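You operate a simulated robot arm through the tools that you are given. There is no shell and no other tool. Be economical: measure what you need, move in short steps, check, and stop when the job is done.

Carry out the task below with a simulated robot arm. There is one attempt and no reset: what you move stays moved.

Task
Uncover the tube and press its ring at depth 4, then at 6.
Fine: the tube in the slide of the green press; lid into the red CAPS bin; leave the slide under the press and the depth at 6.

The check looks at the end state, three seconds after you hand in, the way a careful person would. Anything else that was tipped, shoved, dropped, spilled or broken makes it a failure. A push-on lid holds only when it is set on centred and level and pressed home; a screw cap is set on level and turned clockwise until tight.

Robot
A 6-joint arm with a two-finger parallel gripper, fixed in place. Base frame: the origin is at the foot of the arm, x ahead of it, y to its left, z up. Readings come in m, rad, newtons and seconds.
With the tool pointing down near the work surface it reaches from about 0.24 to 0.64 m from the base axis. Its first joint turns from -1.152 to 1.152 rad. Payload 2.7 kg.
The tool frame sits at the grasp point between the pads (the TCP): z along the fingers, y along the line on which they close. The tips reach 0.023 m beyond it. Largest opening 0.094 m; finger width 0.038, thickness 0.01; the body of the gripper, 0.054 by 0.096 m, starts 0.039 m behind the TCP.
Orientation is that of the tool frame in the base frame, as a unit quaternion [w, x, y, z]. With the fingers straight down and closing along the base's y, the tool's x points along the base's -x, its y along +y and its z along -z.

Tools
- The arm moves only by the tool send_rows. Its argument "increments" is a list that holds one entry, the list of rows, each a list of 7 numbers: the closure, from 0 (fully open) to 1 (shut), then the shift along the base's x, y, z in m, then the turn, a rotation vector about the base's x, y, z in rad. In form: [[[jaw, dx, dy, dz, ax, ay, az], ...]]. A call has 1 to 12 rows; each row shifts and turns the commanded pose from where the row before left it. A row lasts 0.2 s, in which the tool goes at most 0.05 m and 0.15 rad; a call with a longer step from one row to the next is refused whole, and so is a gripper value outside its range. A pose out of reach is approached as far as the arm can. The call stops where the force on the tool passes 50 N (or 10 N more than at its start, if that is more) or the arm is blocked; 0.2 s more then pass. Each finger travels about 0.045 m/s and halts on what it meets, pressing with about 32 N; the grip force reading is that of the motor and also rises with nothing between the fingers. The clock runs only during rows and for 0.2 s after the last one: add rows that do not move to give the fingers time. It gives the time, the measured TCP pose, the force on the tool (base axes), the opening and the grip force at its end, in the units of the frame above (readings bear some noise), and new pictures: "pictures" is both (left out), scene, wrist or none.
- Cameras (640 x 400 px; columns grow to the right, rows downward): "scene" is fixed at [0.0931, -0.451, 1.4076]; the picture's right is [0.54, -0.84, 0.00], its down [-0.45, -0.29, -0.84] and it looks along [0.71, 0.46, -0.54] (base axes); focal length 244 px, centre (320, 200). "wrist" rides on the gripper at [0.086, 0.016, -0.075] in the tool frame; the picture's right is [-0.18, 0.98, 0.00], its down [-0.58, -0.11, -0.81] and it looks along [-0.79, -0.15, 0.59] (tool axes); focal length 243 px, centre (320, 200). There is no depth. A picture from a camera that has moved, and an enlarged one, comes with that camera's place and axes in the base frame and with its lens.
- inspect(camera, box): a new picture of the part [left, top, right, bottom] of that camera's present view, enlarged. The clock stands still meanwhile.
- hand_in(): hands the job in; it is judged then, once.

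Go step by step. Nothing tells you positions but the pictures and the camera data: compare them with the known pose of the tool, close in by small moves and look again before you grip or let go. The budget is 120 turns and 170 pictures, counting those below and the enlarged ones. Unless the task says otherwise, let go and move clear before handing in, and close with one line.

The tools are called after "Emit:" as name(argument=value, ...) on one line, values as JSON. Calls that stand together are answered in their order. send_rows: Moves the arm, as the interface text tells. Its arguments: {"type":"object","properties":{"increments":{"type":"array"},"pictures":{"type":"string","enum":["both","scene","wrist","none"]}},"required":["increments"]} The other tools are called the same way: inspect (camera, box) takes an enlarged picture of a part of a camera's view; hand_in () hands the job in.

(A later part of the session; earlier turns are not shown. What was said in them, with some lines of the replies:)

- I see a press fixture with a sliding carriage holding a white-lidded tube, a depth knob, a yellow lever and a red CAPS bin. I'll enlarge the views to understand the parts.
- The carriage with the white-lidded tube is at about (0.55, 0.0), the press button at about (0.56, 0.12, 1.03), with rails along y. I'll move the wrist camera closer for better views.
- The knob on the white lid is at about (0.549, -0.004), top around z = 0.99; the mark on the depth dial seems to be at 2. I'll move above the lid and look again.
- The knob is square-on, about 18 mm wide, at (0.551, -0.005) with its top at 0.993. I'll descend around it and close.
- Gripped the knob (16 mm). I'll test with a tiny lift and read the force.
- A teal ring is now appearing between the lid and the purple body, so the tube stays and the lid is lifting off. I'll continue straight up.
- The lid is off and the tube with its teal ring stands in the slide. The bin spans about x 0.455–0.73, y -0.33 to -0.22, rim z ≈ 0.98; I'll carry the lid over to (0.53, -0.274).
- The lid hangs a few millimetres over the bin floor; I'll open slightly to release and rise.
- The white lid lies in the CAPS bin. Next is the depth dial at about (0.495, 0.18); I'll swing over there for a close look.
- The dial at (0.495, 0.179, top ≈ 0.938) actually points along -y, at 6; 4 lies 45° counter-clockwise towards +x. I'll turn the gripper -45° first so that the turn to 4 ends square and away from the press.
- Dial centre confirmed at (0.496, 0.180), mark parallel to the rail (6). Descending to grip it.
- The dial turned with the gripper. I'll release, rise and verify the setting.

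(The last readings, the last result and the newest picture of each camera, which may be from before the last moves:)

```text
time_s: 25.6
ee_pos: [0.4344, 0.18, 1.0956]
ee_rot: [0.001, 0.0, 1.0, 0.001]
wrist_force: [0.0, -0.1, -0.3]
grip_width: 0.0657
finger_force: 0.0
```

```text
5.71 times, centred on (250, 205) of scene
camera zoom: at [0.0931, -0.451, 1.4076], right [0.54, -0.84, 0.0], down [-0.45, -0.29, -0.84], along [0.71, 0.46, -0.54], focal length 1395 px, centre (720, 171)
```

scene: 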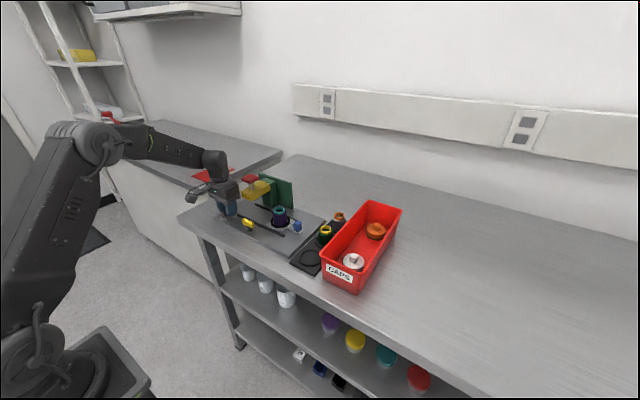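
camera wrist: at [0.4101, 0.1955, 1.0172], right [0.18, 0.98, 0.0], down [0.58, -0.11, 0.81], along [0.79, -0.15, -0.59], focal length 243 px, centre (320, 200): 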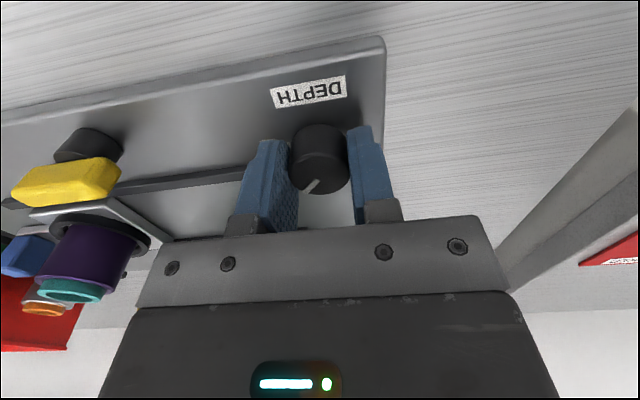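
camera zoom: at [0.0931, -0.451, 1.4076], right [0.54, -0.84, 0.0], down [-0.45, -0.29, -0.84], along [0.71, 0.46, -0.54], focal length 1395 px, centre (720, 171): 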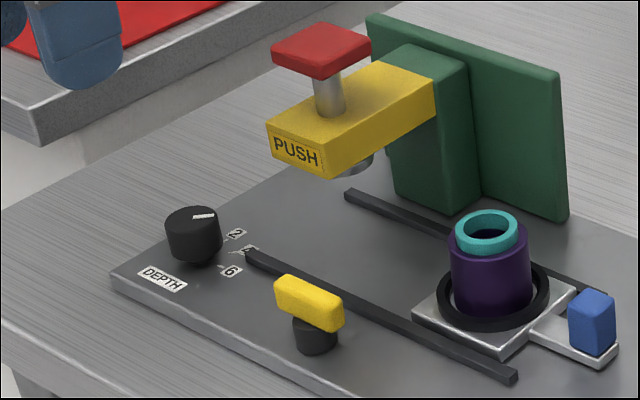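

The dial reads 4 now. Next I'll go to the blue slide handle (~(0.551, -0.072)), turning the gripper +90° so it closes along x.

Emit:
send_rows(increments=[[[0.4, 0, -0.02, 0.01, 0, 0, 0.131], [0.4, 0, -0.025, 0, 0, 0, 0.131], [0.4, 0, -0.025, 0, 0, 0, 0.131], [0.4, 0, -0.025, 0, 0, 0, 0.131], [0.4, 0, -0.025, 0, 0, 0, 0.131], [0.4, 0, -0.025, 0, 0, 0, 0.131], [0.4, 0, -0.025, 0, 0, 0, 0.131], [0.4, 0.02, -0.025, 0, 0, 0, 0.131], [0.4, 0.025, -0.025, 0, 0, 0, 0.131], [0.4, 0.025, -0.025, 0, 0, 0, 0.131], [0.4, 0.025, -0.007, 0, 0, 0, 0.131], [0.4, 0.021, 0, 0, 0, 0, 0.13]]])

```text
time_s: 28.2
ee_pos: [0.5525, -0.0725, 1.1032]
ee_rot: [0.0, 0.708, -0.706, -0.001]
wrist_force: [1.1, 0.4, -0.3]
grip_width: 0.0562
finger_force: 0.1
camera wrist: at [0.5372, -0.1589, 1.1767], right [-0.98, 0.18, 0.0], down [0.11, 0.58, 0.81], along [0.15, 0.79, -0.59], focal length 243 px, centre (320, 200)
```

scene: 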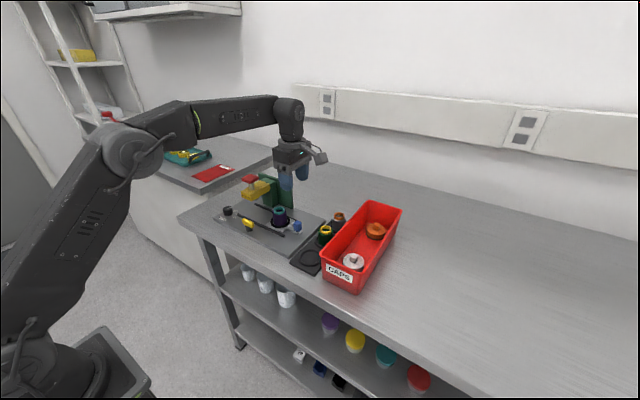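
wrist: 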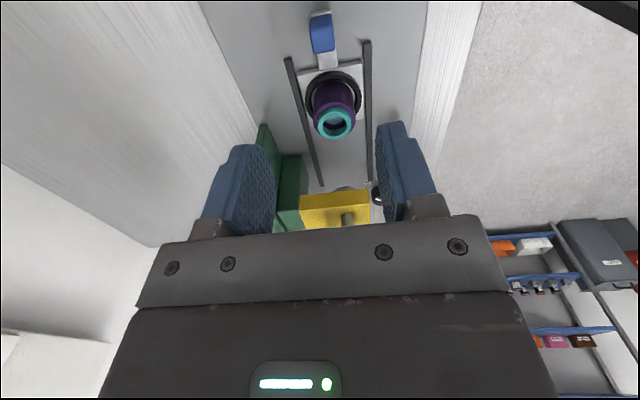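

Emit:
inspect(camera="wrist", box=[260, 0, 420, 120])

```text
3.33 times, centred on (340, 60) of wrist
camera zoom: at [0.5372, -0.1589, 1.1767], right [-0.98, 0.18, 0.0], down [0.11, 0.58, 0.81], along [0.15, 0.79, -0.59], focal length 809 px, centre (253, 667)
```

zoom: 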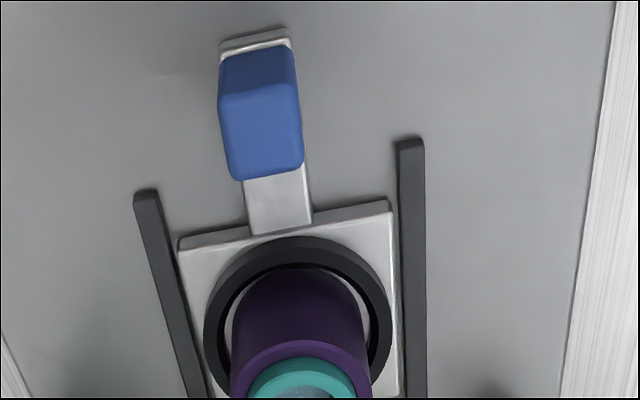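

The blue handle top is at about (0.550, -0.0755, 0.949), 18 mm wide. I'll go down around it and close.

Emit:
send_rows(increments=[[[0.4, -0.002, -0.003, -0.04, 0, 0, 0], [0.4, 0, 0, -0.04, 0, 0, 0], [0.4, 0, 0, -0.04, 0, 0, 0], [0.4, 0, 0, -0.025, 0, 0, 0], [0.4, 0, 0, -0.008, 0, 0, 0], [0.4, 0, 0, 0, 0, 0, 0]]], pictures="wrist")

Emit:
inspect(camera="scene", box=[240, 170, 340, 250])

```text
time_s: 29.6
ee_pos: [0.551, -0.0767, 0.951]
ee_rot: [-0.001, 0.707, -0.707, -0.001]
wrist_force: [-0.6, 0.1, 0.6]
grip_width: 0.0564
finger_force: 0.0
camera wrist: at [0.535, -0.162, 1.0236], right [-0.98, 0.18, 0.0], down [0.11, 0.58, 0.81], along [0.15, 0.79, -0.59], focal length 243 px, centre (320, 200)
```

wrist: 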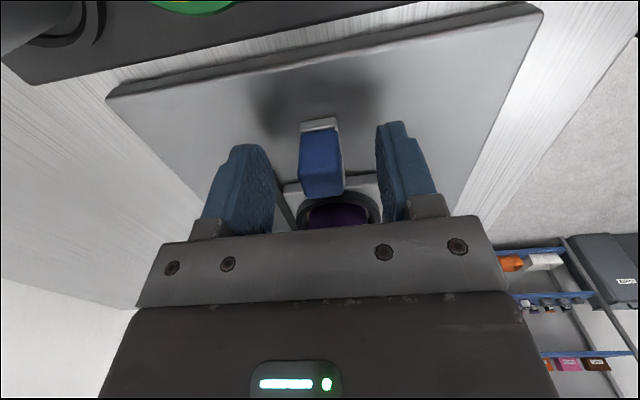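

```text
5.00 times, centred on (290, 210) of scene
camera zoom: at [0.0931, -0.451, 1.4076], right [0.54, -0.84, 0.0], down [-0.45, -0.29, -0.84], along [0.71, 0.46, -0.54], focal length 1221 px, centre (470, 150)
```

zoom: 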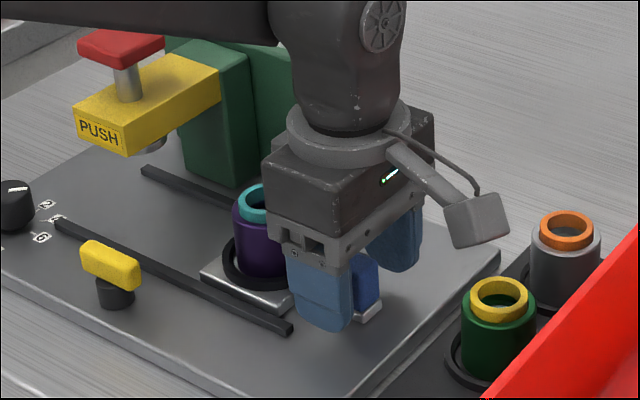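

Emit:
send_rows(increments=[[[1, 0, 0, 0, 0, 0, 0], [1, 0, 0, 0, 0, 0, 0], [1, 0, 0, 0, 0, 0, 0], [1, 0, 0, 0, 0, 0, 0], [1, 0, 0, 0, 0, 0, 0], [1, 0, 0.003, 0, 0, 0, 0], [1, 0, 0.006, 0, 0, 0, 0], [1, 0, 0.006, 0, 0, 0, 0]]], pictures="none")

Emit:
inspect(camera="scene", box=[240, 170, 340, 250])

```text
time_s: 31.4
ee_pos: [0.5494, -0.0612, 0.9517]
ee_rot: [0.0, 0.708, -0.707, -0.001]
wrist_force: [-9.6, -0.6, -0.8]
grip_width: 0.0199
finger_force: 45.0
```

```text
5.00 times, centred on (290, 210) of scene
camera zoom: at [0.0928, -0.4511, 1.4076], right [0.54, -0.84, 0.0], down [-0.45, -0.29, -0.84], along [0.71, 0.46, -0.54], focal length 1221 px, centre (470, 150)
```

zoom: 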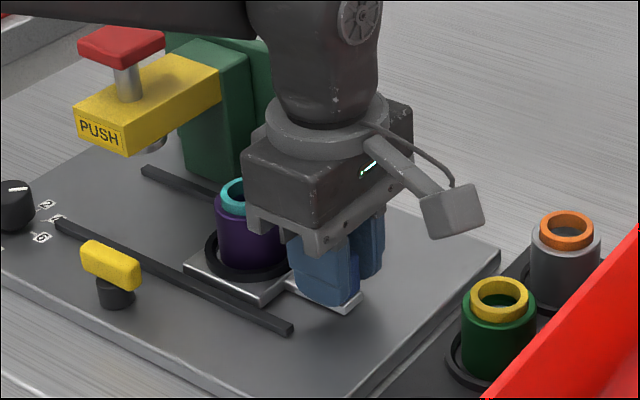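

The slide moves freely. I'll push it on towards the press.

Emit:
send_rows(increments=[[[1, -0.001, 0.01, 0, 0, 0, 0], [1, 0, 0.012, 0, 0, 0, 0], [1, 0, 0.012, 0, 0, 0, 0], [1, 0, 0.012, 0, 0, 0, 0], [1, 0, 0.012, 0, 0, 0, 0], [1, 0, 0.012, 0, 0, 0, 0], [1, 0, 0.01, 0, 0, 0, 0], [1, 0, 0.008, 0, 0, 0, 0], [1, 0, 0, 0, 0, 0, 0]]])

Emit:
inspect(camera="scene", box=[210, 160, 310, 240])

```text
time_s: 33.4
ee_pos: [0.5506, 0.0292, 0.9515]
ee_rot: [-0.001, 0.707, -0.707, 0.001]
wrist_force: [16.3, 1.9, -4.2]
grip_width: 0.0195
finger_force: 45.3
camera wrist: at [0.5342, -0.0588, 1.0238], right [-0.98, 0.18, 0.0], down [0.11, 0.58, 0.81], along [0.15, 0.79, -0.59], focal length 243 px, centre (320, 200)
```

scene: 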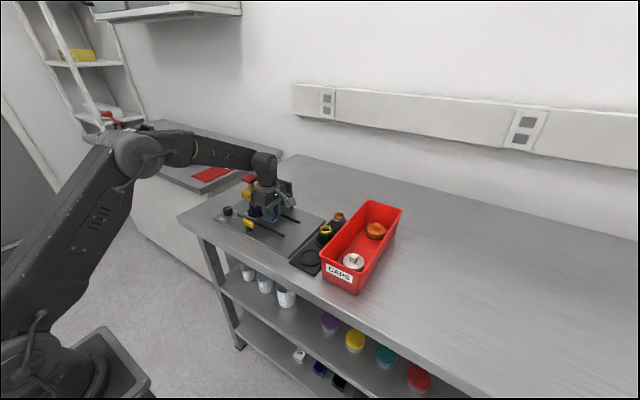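
wrist: 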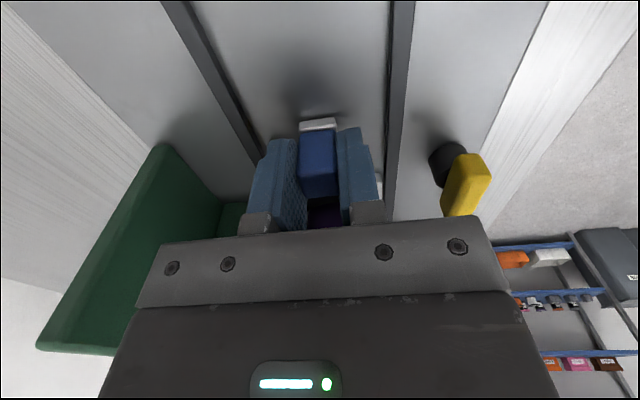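

```text
5.00 times, centred on (260, 200) of scene
camera zoom: at [0.0936, -0.451, 1.4076], right [0.54, -0.84, 0.0], down [-0.45, -0.29, -0.84], along [0.71, 0.46, -0.54], focal length 1221 px, centre (620, 200)
```

zoom: 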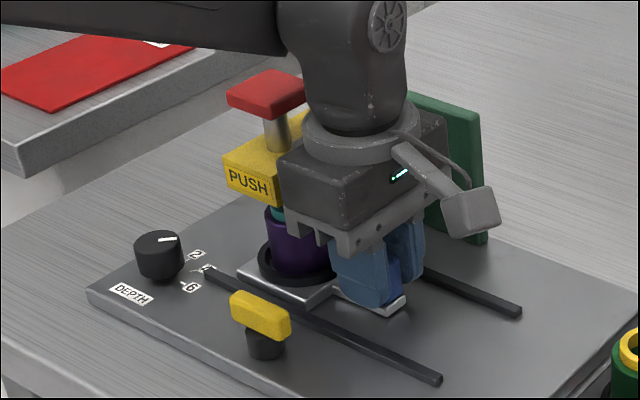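

Emit:
send_rows(increments=[[[1, 0.001, 0.005, 0, 0, 0, 0], [1, 0, 0.004, 0, 0, 0, 0], [1, 0, 0.004, 0, 0, 0, 0], [1, 0, 0.003, 0, 0, 0, 0], [1, 0, 0, 0, 0, 0, 0]]], pictures="none")

Emit:
inspect(camera="scene", box=[210, 160, 310, 240])

```text
time_s: 34.4
ee_pos: [0.5499, 0.0344, 0.9501]
ee_rot: [-0.004, -0.706, 0.708, 0.0]
wrist_force: [-5.5, -10.0, 1.8]
grip_width: 0.0199
finger_force: 45.1
stopped in row 4: the force on the tool passed its limit (the readings are from after the stop); the commanded pose is now the measured one
```

```text
5.00 times, centred on (260, 200) of scene
camera zoom: at [0.0929, -0.4513, 1.4075], right [0.54, -0.84, 0.0], down [-0.45, -0.29, -0.84], along [0.71, 0.46, -0.54], focal length 1221 px, centre (620, 200)
```

zoom: 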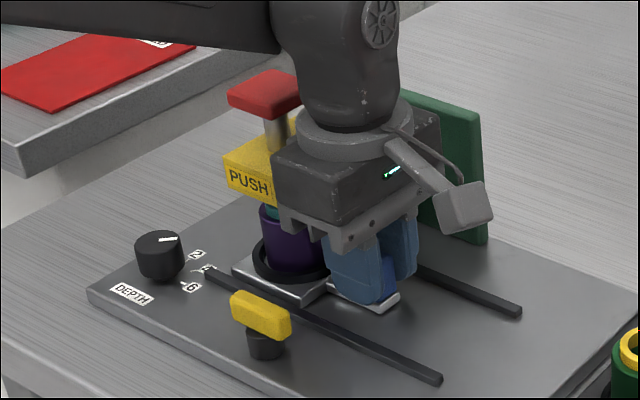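

The slide stopped at TCP y = 0.034, tube around y ≈ 0.106. I'll let go, back off, and check whether it's at the end stop under the ram.

Emit:
send_rows(increments=[[[0.5, 0, 0, 0, 0, 0, 0], [0.5, 0, 0, 0, 0, 0, 0], [0.5, 0, 0, 0, 0, 0, 0], [0.5, 0, -0.01, 0.03, 0, 0, 0], [0.5, 0, -0.03, 0.03, 0, 0, 0], [0.5, 0, -0.04, 0.02, 0, 0, 0], [0.5, 0, -0.04, 0, 0, 0, 0], [0.5, 0, -0.04, 0, 0, 0, 0], [0.5, 0, 0, 0, 0, 0, 0]]])

Emit:
inspect(camera="scene", box=[210, 160, 310, 240])

Emit:
inspect(camera="wrist", box=[220, 20, 420, 230])

```text
time_s: 36.4
ee_pos: [0.5506, -0.1247, 1.0309]
ee_rot: [0.004, 0.707, -0.707, 0.001]
wrist_force: [0.4, -0.5, 0.4]
grip_width: 0.047
finger_force: 0.0
camera wrist: at [0.5346, -0.211, 1.1046], right [-0.98, 0.18, 0.0], down [0.11, 0.59, 0.8], along [0.15, 0.79, -0.6], focal length 243 px, centre (320, 200)
```

scene: 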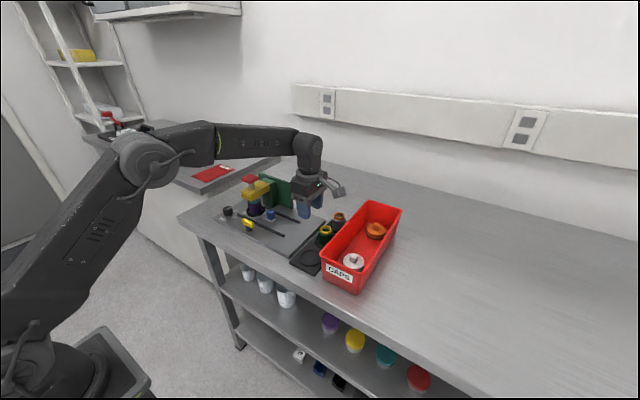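
wrist: 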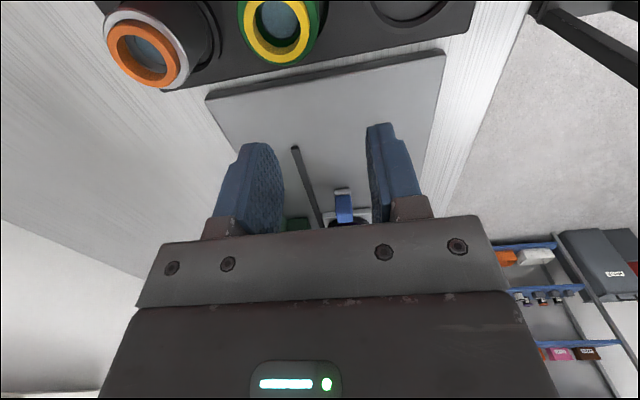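

```text
5.00 times, centred on (260, 200) of scene
camera zoom: at [0.093, -0.4511, 1.4076], right [0.54, -0.84, 0.0], down [-0.45, -0.29, -0.84], along [0.71, 0.46, -0.54], focal length 1221 px, centre (620, 200)
```

zoom: 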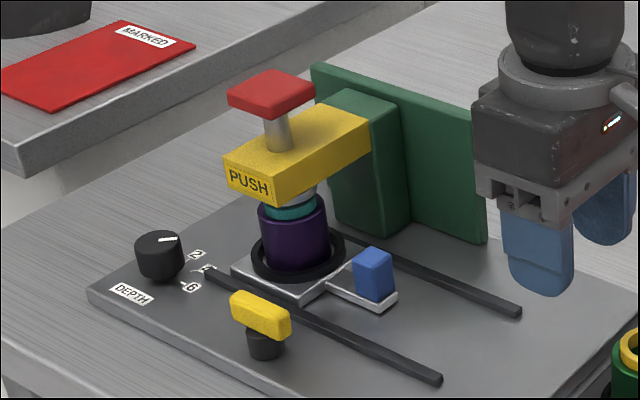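

```text
1.90 times, centred on (320, 125) of wrist
camera zoom: at [0.5346, -0.211, 1.1046], right [-0.98, 0.18, 0.0], down [0.11, 0.59, 0.8], along [0.15, 0.79, -0.6], focal length 462 px, centre (320, 343)
```

zoom: 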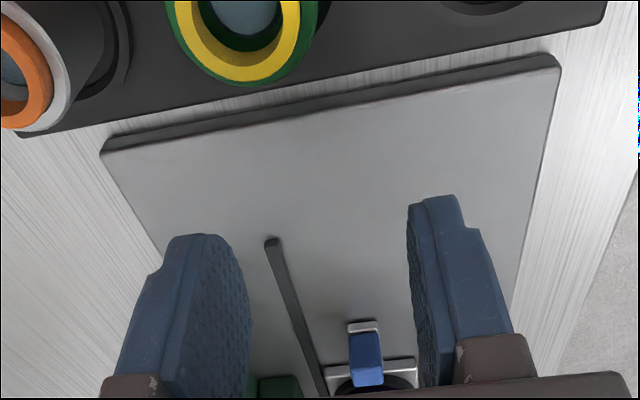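

I'll turn back to square and look at the press from the front to confirm alignment.

Emit:
send_rows(increments=[[[0.5, -0.02, 0, 0.02, 0, 0, -0.131], [0.5, -0.03, 0, 0.02, 0, 0, -0.131], [0.5, -0.03, 0.01, 0, 0, 0, -0.131], [0.5, -0.03, 0.02, 0, 0, 0, -0.131], [0.7, -0.03, 0.025, 0, 0, 0, -0.131], [0.7, -0.03, 0.025, 0, 0, 0, -0.131], [1, -0.02, 0.025, 0, 0, 0, -0.131], [1, -0.01, 0.025, 0, 0, 0, -0.131], [1, 0, 0.025, 0, 0, 0, -0.131], [1, 0, 0.025, 0, 0, 0, -0.131], [1, 0, 0.025, 0, 0, 0, -0.131], [1, 0, 0.015, 0, 0, 0, -0.13]]], pictures="wrist")

```text
time_s: 39.0
ee_pos: [0.3514, 0.0945, 1.0701]
ee_rot: [-0.003, 0.002, 1.0, 0.002]
wrist_force: [-0.1, 0.6, -0.1]
grip_width: 0.0001
finger_force: 31.7
camera wrist: at [0.2642, 0.1108, 1.1437], right [0.19, 0.98, 0.0], down [0.59, -0.11, 0.8], along [0.79, -0.15, -0.6], focal length 243 px, centre (320, 200)
```

wrist: 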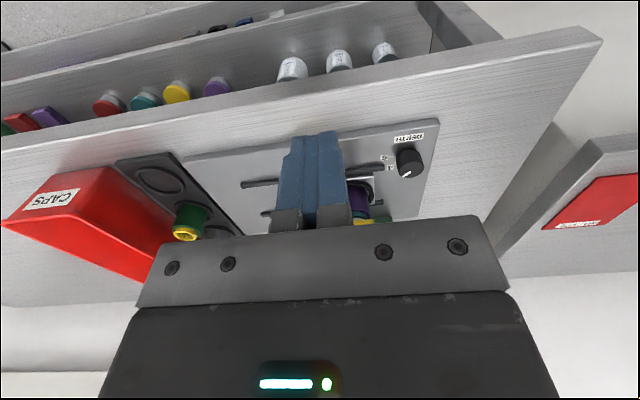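

Emit:
send_rows(increments=[[[0, 0, 0.01, 0.04, 0, 0, 0], [0, 0, 0.01, 0.04, 0, 0, 0], [0, 0, 0.005, 0.02, 0, 0, 0], [0, 0, 0, 0, 0, 0, 0], [0, 0, 0, 0, 0, 0, 0]]], pictures="none")

Emit:
inspect(camera="wrist", box=[220, 60, 420, 220])

```text
time_s: 40.2
ee_pos: [0.3507, 0.1192, 1.1703]
ee_rot: [-0.003, 0.002, 1.0, 0.002]
wrist_force: [-0.1, -0.5, -0.5]
grip_width: 0.094
finger_force: 0.0
```

```text
2.50 times, centred on (320, 140) of wrist
camera zoom: at [0.2646, 0.135, 1.2444], right [0.19, 0.98, 0.0], down [0.59, -0.11, 0.8], along [0.79, -0.15, -0.6], focal length 606 px, centre (320, 350)
```

zoom: 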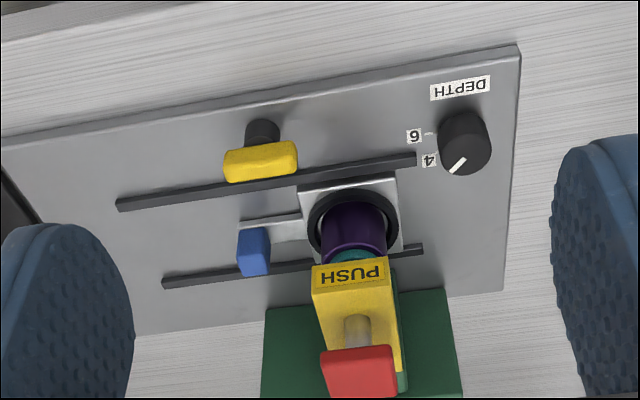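

The tube is centred under the ram; the button is at about (0.549, 0.104), top z ≈ 1.05. I'll close the fingers and go over the button.

Emit:
send_rows(increments=[[[1, 0.03, 0, 0, 0, 0, 0], [1, 0.045, -0.005, 0, 0, 0, 0], [1, 0.045, -0.005, 0, 0, 0, 0], [1, 0.045, -0.005, 0, 0, 0, 0], [1, 0.033, 0, -0.03, 0, 0, 0], [1, 0, 0, -0.03, 0, 0, 0], [1, 0, 0, 0, 0, 0, 0]]])

Emit:
inspect(camera="scene", box=[210, 150, 310, 230])

```text
time_s: 41.8
ee_pos: [0.5487, 0.1052, 1.1084]
ee_rot: [-0.002, 0.001, 1.0, 0.002]
wrist_force: [0.3, -0.4, -0.6]
grip_width: 0.0
finger_force: 32.5
camera wrist: at [0.4624, 0.1207, 1.1836], right [0.19, 0.98, 0.0], down [0.58, -0.11, 0.8], along [0.79, -0.15, -0.6], focal length 243 px, centre (320, 200)
```

scene: 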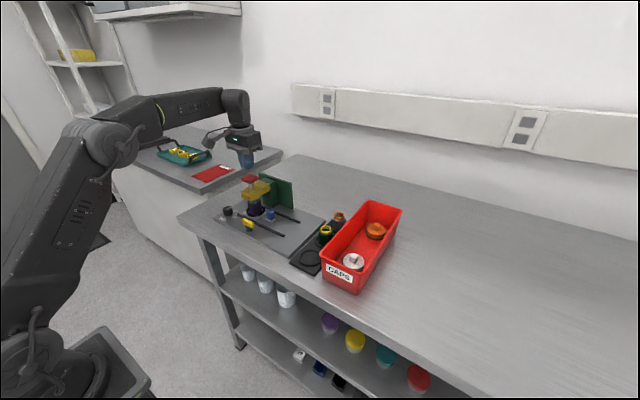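
wrist: 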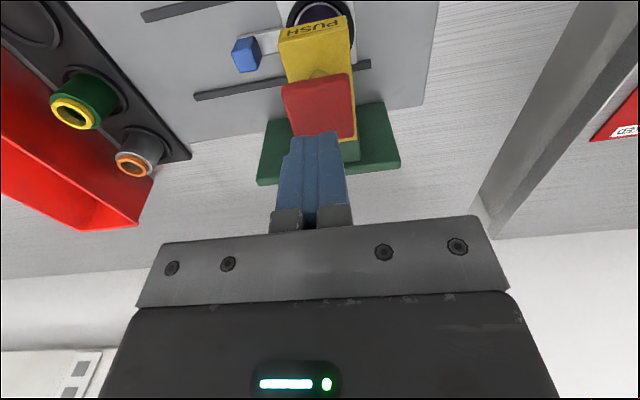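

```text
5.00 times, centred on (260, 190) of scene
camera zoom: at [0.0931, -0.451, 1.4076], right [0.54, -0.84, 0.0], down [-0.45, -0.29, -0.84], along [0.71, 0.46, -0.54], focal length 1221 px, centre (620, 250)
```

zoom: 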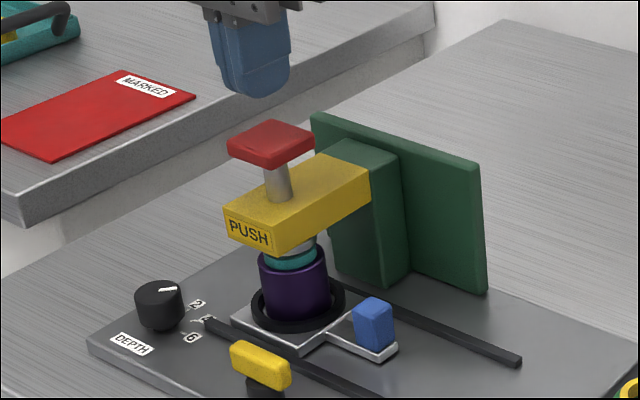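

Emit:
send_rows(increments=[[[1, 0, 0, -0.02, 0, 0, 0], [1, 0, 0, -0.012, 0, 0, 0], [1, 0, 0, -0.004, 0, 0, 0], [1, 0, 0, -0.004, 0, 0, 0], [1, 0, 0, -0.003, 0, 0, 0], [1, 0, 0, -0.003, 0, 0, 0]]], pictures="none")

Emit:
inspect(camera="scene", box=[220, 160, 300, 224])

```text
time_s: 43.2
ee_pos: [0.5481, 0.1042, 1.07]
ee_rot: [0.002, 0.002, 1.0, 0.003]
wrist_force: [-10.0, 1.2, 38.9]
grip_width: 0.0001
finger_force: 32.4
```

```text
6.25 times, centred on (260, 192) of scene
camera zoom: at [0.0921, -0.4511, 1.4076], right [0.54, -0.84, 0.0], down [-0.45, -0.29, -0.84], along [0.71, 0.46, -0.54], focal length 1526 px, centre (695, 250)
```

zoom: 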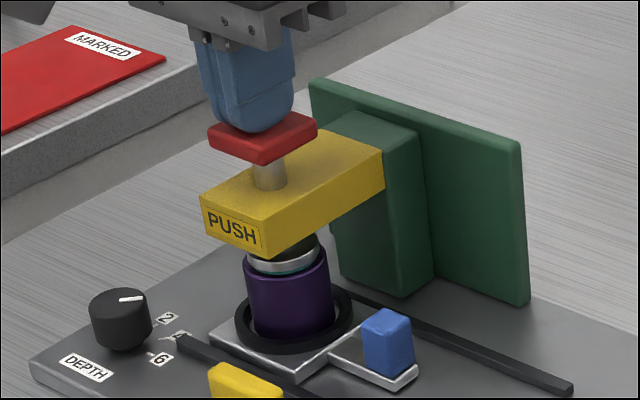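

The ram is pushing the ring down. I'll press on until it bottoms out.

Emit:
send_rows(increments=[[[1, 0, 0, -0.002, 0, 0, 0], [1, 0, 0, -0.002, 0, 0, 0], [1, 0, 0, -0.002, 0, 0, 0], [1, 0, 0, 0, 0, 0, 0]]], pictures="none")

Emit:
inspect(camera="scene", box=[220, 160, 300, 224])

```text
time_s: 43.7
ee_pos: [0.5487, 0.1056, 1.0716]
ee_rot: [0.005, 0.001, 1.0, 0.002]
wrist_force: [-1.5, 0.2, 4.4]
grip_width: 0.0002
finger_force: 32.5
stopped in row 2: the force on the tool passed its limit (the readings are from after the stop); the commanded pose is now the measured one
```

```text
6.25 times, centred on (260, 192) of scene
camera zoom: at [0.0929, -0.451, 1.4076], right [0.54, -0.84, 0.0], down [-0.45, -0.29, -0.84], along [0.71, 0.46, -0.54], focal length 1526 px, centre (695, 250)
```

zoom: 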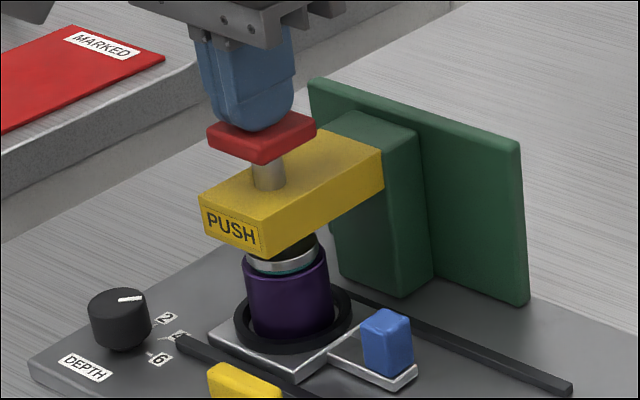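

It bottomed out at the 4 stop (over 50 N). Rising to see the ring.

Emit:
send_rows(increments=[[[1, 0, 0, 0.01, 0, 0, 0], [1, 0, 0, 0.02, 0, 0, 0], [1, 0, 0, 0.03, 0, 0, 0], [1, 0, 0, 0.03, 0, 0, 0], [1, 0, 0, 0, 0, 0, 0]]], pictures="none")

Emit:
inspect(camera="scene", box=[220, 160, 300, 224])

```text
time_s: 44.9
ee_pos: [0.5471, 0.1051, 1.1606]
ee_rot: [0.003, 0.001, 1.0, 0.003]
wrist_force: [-0.4, -0.1, 0.1]
grip_width: 0.0002
finger_force: 31.9
```

```text
6.25 times, centred on (260, 192) of scene
camera zoom: at [0.0931, -0.451, 1.4076], right [0.54, -0.84, 0.0], down [-0.45, -0.29, -0.84], along [0.71, 0.46, -0.54], focal length 1526 px, centre (695, 250)
```

zoom: 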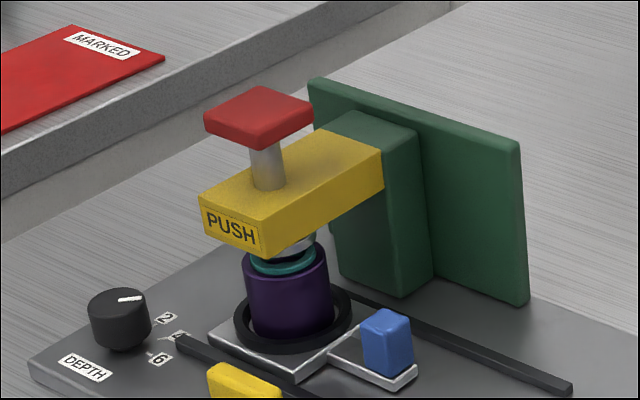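

The ring sits lower and the ram is back up. Now to the dial for 6: grip it square and turn it -45°.

Emit:
send_rows(increments=[[[0.3, -0.02, 0.02, 0, 0, 0, 0], [0.3, -0.02, 0.03, 0, 0, 0, 0], [0.3, -0.011, 0.025, -0.02, 0, 0, 0], [0.3, 0, 0, -0.04, 0, 0, 0], [0.3, 0, 0, -0.04, 0, 0, 0], [0.3, 0, 0, -0.03, 0, 0, 0], [0.3, 0, 0, 0, 0, 0, 0]]], pictures="wrist")

```text
time_s: 46.5
ee_pos: [0.4969, 0.1803, 1.0305]
ee_rot: [0.004, 0.001, 1.0, 0.002]
wrist_force: [0.3, 0.0, -0.8]
grip_width: 0.0658
finger_force: 0.0
camera wrist: at [0.4104, 0.1963, 1.1033], right [0.19, 0.98, 0.01], down [0.57, -0.11, 0.81], along [0.8, -0.15, -0.59], focal length 243 px, centre (320, 200)
```

wrist: 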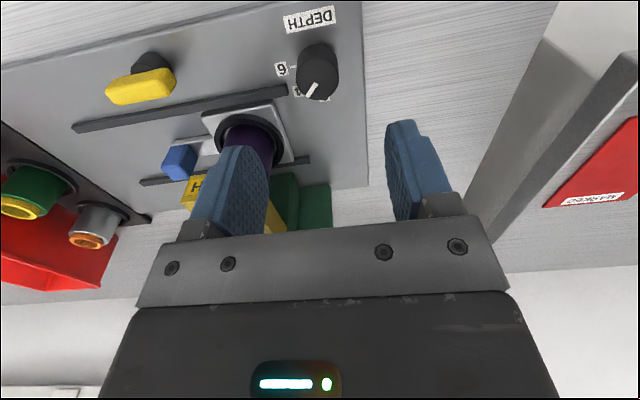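

Emit:
send_rows(increments=[[[0.3, 0, 0.001, -0.03, 0, 0, 0], [0.3, 0, 0, -0.03, 0, 0, 0], [0.3, 0, 0, -0.02, 0, 0, 0], [0.3, 0, 0, -0.0065, 0, 0, 0], [0.3, 0, 0, 0, 0, 0, 0], [1, 0, 0, 0, 0, 0, 0], [1, 0, 0, 0, 0, 0, 0], [1, 0, 0, 0, 0, 0, 0], [1, 0, 0, 0, 0, 0, 0]]], pictures="wrist")

```text
time_s: 48.5
ee_pos: [0.4976, 0.1803, 0.9441]
ee_rot: [0.003, 0.0, 1.0, 0.002]
wrist_force: [0.2, -13.9, 0.3]
grip_width: 0.0298
finger_force: 45.1
camera wrist: at [0.4107, 0.1957, 1.0166], right [0.19, 0.98, 0.01], down [0.58, -0.11, 0.81], along [0.8, -0.15, -0.59], focal length 243 px, centre (320, 200)
```

wrist: 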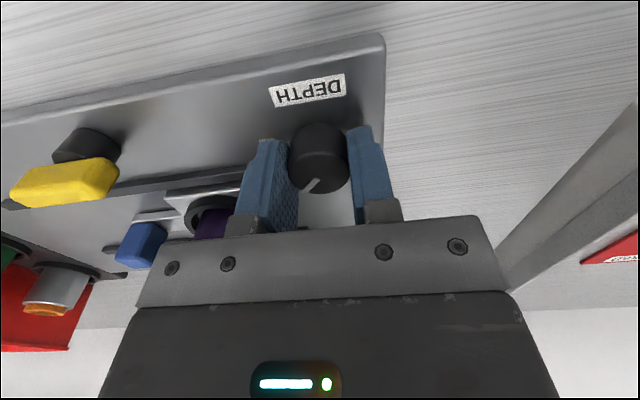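

Emit:
send_rows(increments=[[[1, 0, -0.001, 0, 0, 0, 0], [1, -0.001, 0, 0, 0, 0, -0.1], [1, 0, 0, 0, 0, 0, -0.137], [1, 0, 0, 0, 0, 0, -0.137], [1, 0, 0, 0, 0, 0, -0.137], [1, 0, 0, 0, 0, 0, -0.137], [1, 0, 0, 0, 0, 0, -0.137], [1, 0, 0, 0, 0, 0, 0]]], pictures="wrist")

```text
time_s: 50.3
ee_pos: [0.4959, 0.1785, 0.9441]
ee_rot: [0.006, 0.385, 0.923, 0.001]
wrist_force: [-3.0, -24.5, 4.8]
grip_width: 0.0292
finger_force: 45.2
camera wrist: at [0.4469, 0.2512, 1.0165], right [0.83, 0.56, 0.01], down [0.32, -0.49, 0.81], along [0.46, -0.67, -0.59], focal length 243 px, centre (320, 200)
```

wrist: 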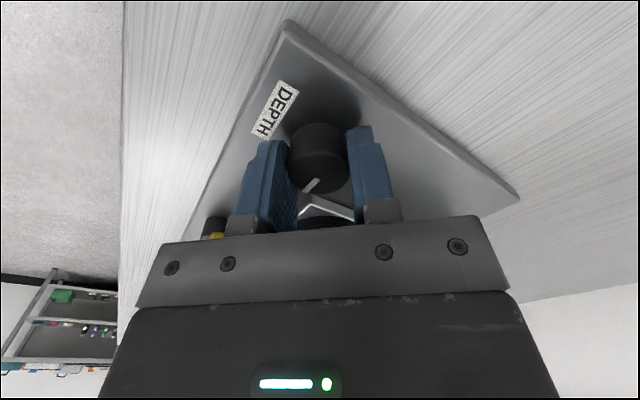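

Emit:
send_rows(increments=[[[1, 0, -0.001, 0, 0, 0, 0], [0.3, 0, 0, 0, 0, 0, 0], [0.3, 0, 0, 0, 0, 0, 0], [0.3, 0, 0, 0, 0, 0, 0], [0.3, 0, 0, 0.03, 0, 0, 0], [0.3, 0, 0, 0.04, 0, 0, 0], [0.3, -0.02, 0.0, 0.04, 0, 0, 0], [0.3, -0.03, 0, 0.04, 0, 0, 0], [0.3, 0, 0, 0.01, 0, 0, 0]]], pictures="none")

Emit:
inspect(camera="scene", box=[210, 170, 290, 234])

Emit:
inspect(camera="wrist", box=[220, 0, 420, 150])

```text
time_s: 52.3
ee_pos: [0.4453, 0.1787, 1.1052]
ee_rot: [0.004, 0.383, 0.924, 0.002]
wrist_force: [0.0, 0.1, -0.1]
grip_width: 0.0656
finger_force: 0.1
```

```text
6.25 times, centred on (250, 202) of scene
camera zoom: at [0.0931, -0.451, 1.4076], right [0.54, -0.84, 0.0], down [-0.45, -0.29, -0.84], along [0.71, 0.46, -0.54], focal length 1526 px, centre (758, 188)
```

zoom: 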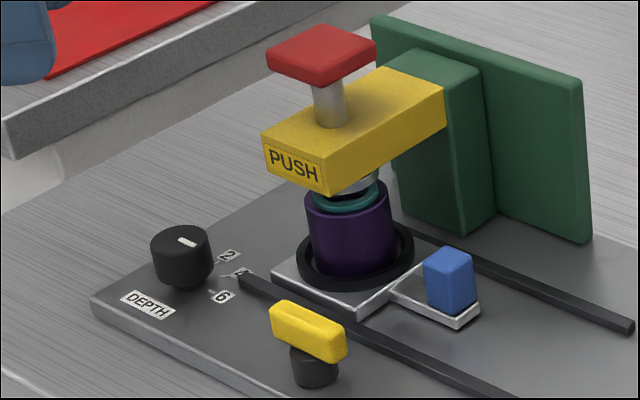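

```text
2.67 times, centred on (320, 75) of wrist
camera zoom: at [0.396, 0.2512, 1.1771], right [0.83, 0.56, 0.01], down [0.33, -0.49, 0.81], along [0.46, -0.67, -0.59], focal length 647 px, centre (320, 533)
```

zoom: 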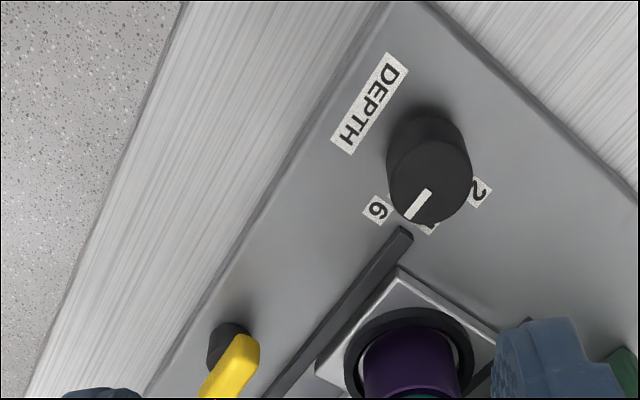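

The mark is parallel to the rail again: 6. Now back over the button, squared up with fingers closed.

Emit:
send_rows(increments=[[[1, 0, 0, 0.02, 0, 0, 0.131], [1, 0.01, -0.01, 0.02, 0, 0, 0.131], [1, 0.02, -0.02, 0.01, 0, 0, 0.131], [1, 0.025, -0.02, 0, 0, 0, 0.131], [1, 0.025, -0.02, 0, 0, 0, 0.131], [1, 0.0225, -0.0035, 0, 0, 0, 0.13], [1, 0, 0, -0.035, 0, 0, 0], [1, 0, 0, -0.015, 0, 0, 0], [1, 0, 0, 0, 0, 0, 0]]])

Emit:
inspect(camera="scene", box=[220, 160, 300, 224])

```text
time_s: 54.3
ee_pos: [0.5484, 0.1062, 1.103]
ee_rot: [0.005, 0.0, 1.0, 0.002]
wrist_force: [0.0, -0.5, 0.5]
grip_width: 0.0002
finger_force: 31.4
camera wrist: at [0.4619, 0.1213, 1.1761], right [0.18, 0.98, 0.01], down [0.57, -0.11, 0.81], along [0.8, -0.15, -0.59], focal length 243 px, centre (320, 200)
```

scene: 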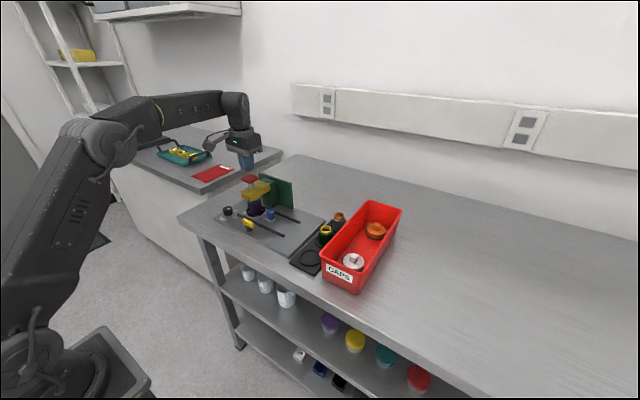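
wrist: 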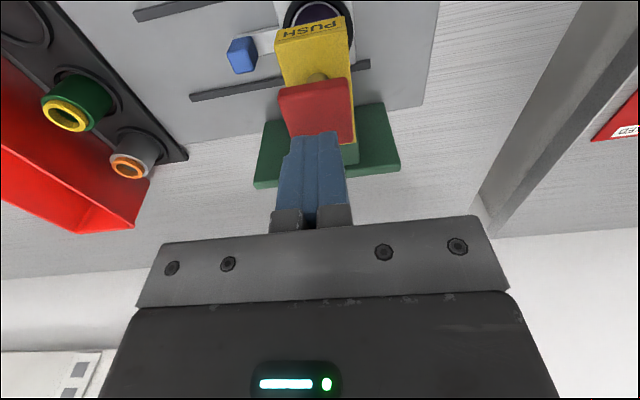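

```text
6.25 times, centred on (260, 192) of scene
camera zoom: at [0.0931, -0.451, 1.4076], right [0.54, -0.84, 0.0], down [-0.45, -0.29, -0.84], along [0.71, 0.46, -0.54], focal length 1526 px, centre (695, 250)
```

zoom: 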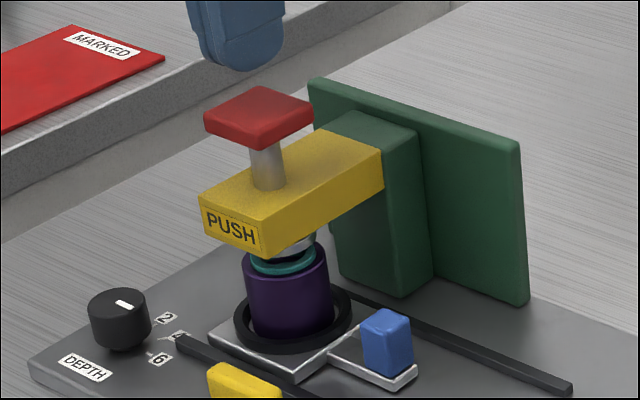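

Emit:
send_rows(increments=[[[1, 0, 0, -0.015, 0, 0, 0], [1, 0, 0, -0.012, 0, 0, 0], [1, 0, 0, -0.004, 0, 0, 0], [1, 0, 0, -0.004, 0, 0, 0], [1, 0, 0, -0.003, 0, 0, 0], [1, 0, 0, -0.003, 0, 0, 0], [1, 0, 0, -0.002, 0, 0, 0], [1, 0, 0, -0.002, 0, 0, 0], [1, 0, 0, -0.002, 0, 0, 0], [1, 0, 0, -0.002, 0, 0, 0], [1, 0, 0, -0.002, 0, 0, 0]]], pictures="none")

Emit:
inspect(camera="scene", box=[220, 160, 300, 224])

```text
time_s: 55.9
ee_pos: [0.549, 0.1046, 1.0684]
ee_rot: [0.01, 0.0, 1.0, 0.004]
wrist_force: [-3.5, 0.9, 6.1]
grip_width: 0.0
finger_force: 31.7
stopped in row 8: the force on the tool passed its limit (the readings are from after the stop); the commanded pose is now the measured one
```

```text
6.25 times, centred on (260, 192) of scene
camera zoom: at [0.0929, -0.451, 1.4076], right [0.54, -0.84, 0.0], down [-0.45, -0.29, -0.84], along [0.71, 0.46, -0.54], focal length 1526 px, centre (695, 250)
```

zoom: 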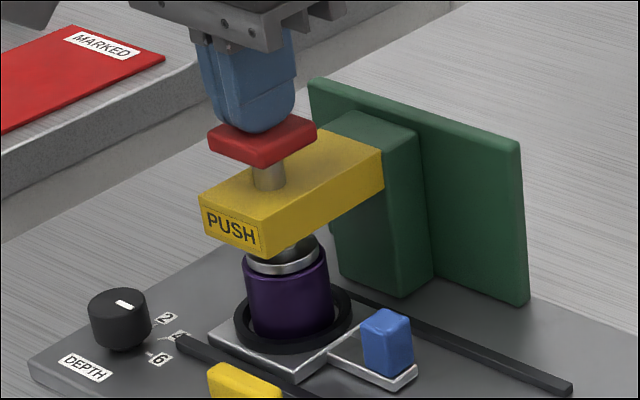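

Emit:
send_rows(increments=[[[1, 0, 0, -0.003, 0, 0, 0], [1, 0, 0, -0.003, 0, 0, 0], [1, 0, 0, -0.003, 0, 0, 0], [1, 0, 0, -0.002, 0, 0, 0], [1, 0, 0, -0.002, 0, 0, 0]]], pictures="none")

Emit:
send_rows(increments=[[[1, 0, 0, 0.01, 0, 0, 0], [1, 0, 0, 0.03, 0, 0, 0], [1, 0, 0, 0.04, 0, 0, 0], [1, -0.03, 0, 0.03, 0, 0, 0], [0.5, -0.045, 0, 0.01, 0, 0, 0], [0, -0.045, 0, 0, 0, 0, 0], [0, -0.045, 0, 0, 0, 0, 0], [0, -0.03, 0.01, 0, 0, 0, 0], [0, 0, 0, 0, 0, 0, 0]]])

Emit:
inspect(camera="scene", box=[210, 160, 310, 240])

Emit:
inspect(camera="wrist", box=[220, 60, 420, 220])

```text
time_s: 56.6
ee_pos: [0.55, 0.1055, 1.0694]
ee_rot: [0.017, 0.0, 1.0, 0.005]
wrist_force: [-3.6, 0.1, 5.9]
grip_width: 0.0
finger_force: 32.4
stopped in row 3: the force on the tool passed its limit (the readings are from after the stop); the commanded pose is now the measured one
```

```text
time_s: 58.6
ee_pos: [0.3552, 0.1148, 1.1884]
ee_rot: [0.015, 0.0, 1.0, 0.004]
wrist_force: [0.6, -0.8, 0.5]
grip_width: 0.094
finger_force: 0.2
camera wrist: at [0.2671, 0.1308, 1.2586], right [0.18, 0.98, 0.01], down [0.56, -0.12, 0.82], along [0.81, -0.14, -0.57], focal length 243 px, centre (320, 200)
```

scene: 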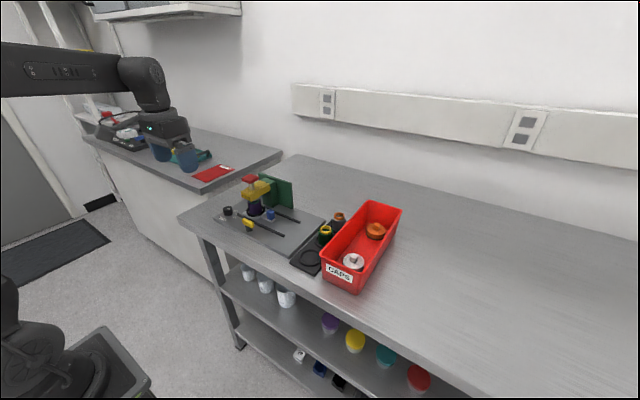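
wrist: 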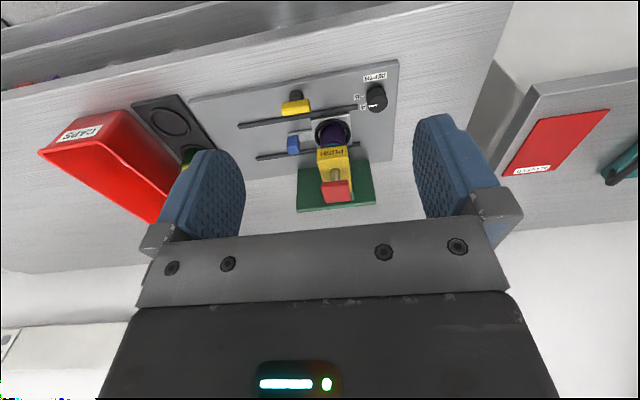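

```text
5.00 times, centred on (260, 200) of scene
camera zoom: at [0.0931, -0.451, 1.4076], right [0.54, -0.84, 0.0], down [-0.45, -0.29, -0.84], along [0.71, 0.46, -0.54], focal length 1221 px, centre (620, 200)
```

zoom: 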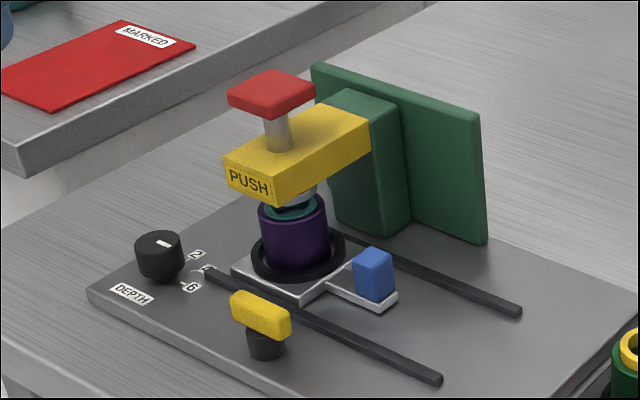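

```text
2.50 times, centred on (320, 140) of wrist
camera zoom: at [0.2671, 0.1308, 1.2586], right [0.18, 0.98, 0.01], down [0.56, -0.12, 0.82], along [0.81, -0.14, -0.57], focal length 606 px, centre (320, 350)
```

zoom: 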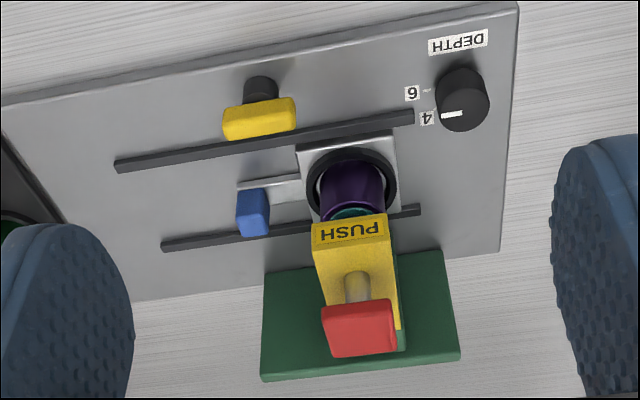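

The ring sits deeper, the dial is at 6, the slide is under the press and the lid lies in the bin. The arm is clear, so I'm handing in.

Emit:
hand_in()

```text
The job is handed in.
```

I took the lid off and put it in the red CAPS bin. I pressed the ring at depth 4, then at 6, each time down to the press stop. The tube is still in the slide under the green press, and the dial points at 6. The job is handed in; no check result has come back.
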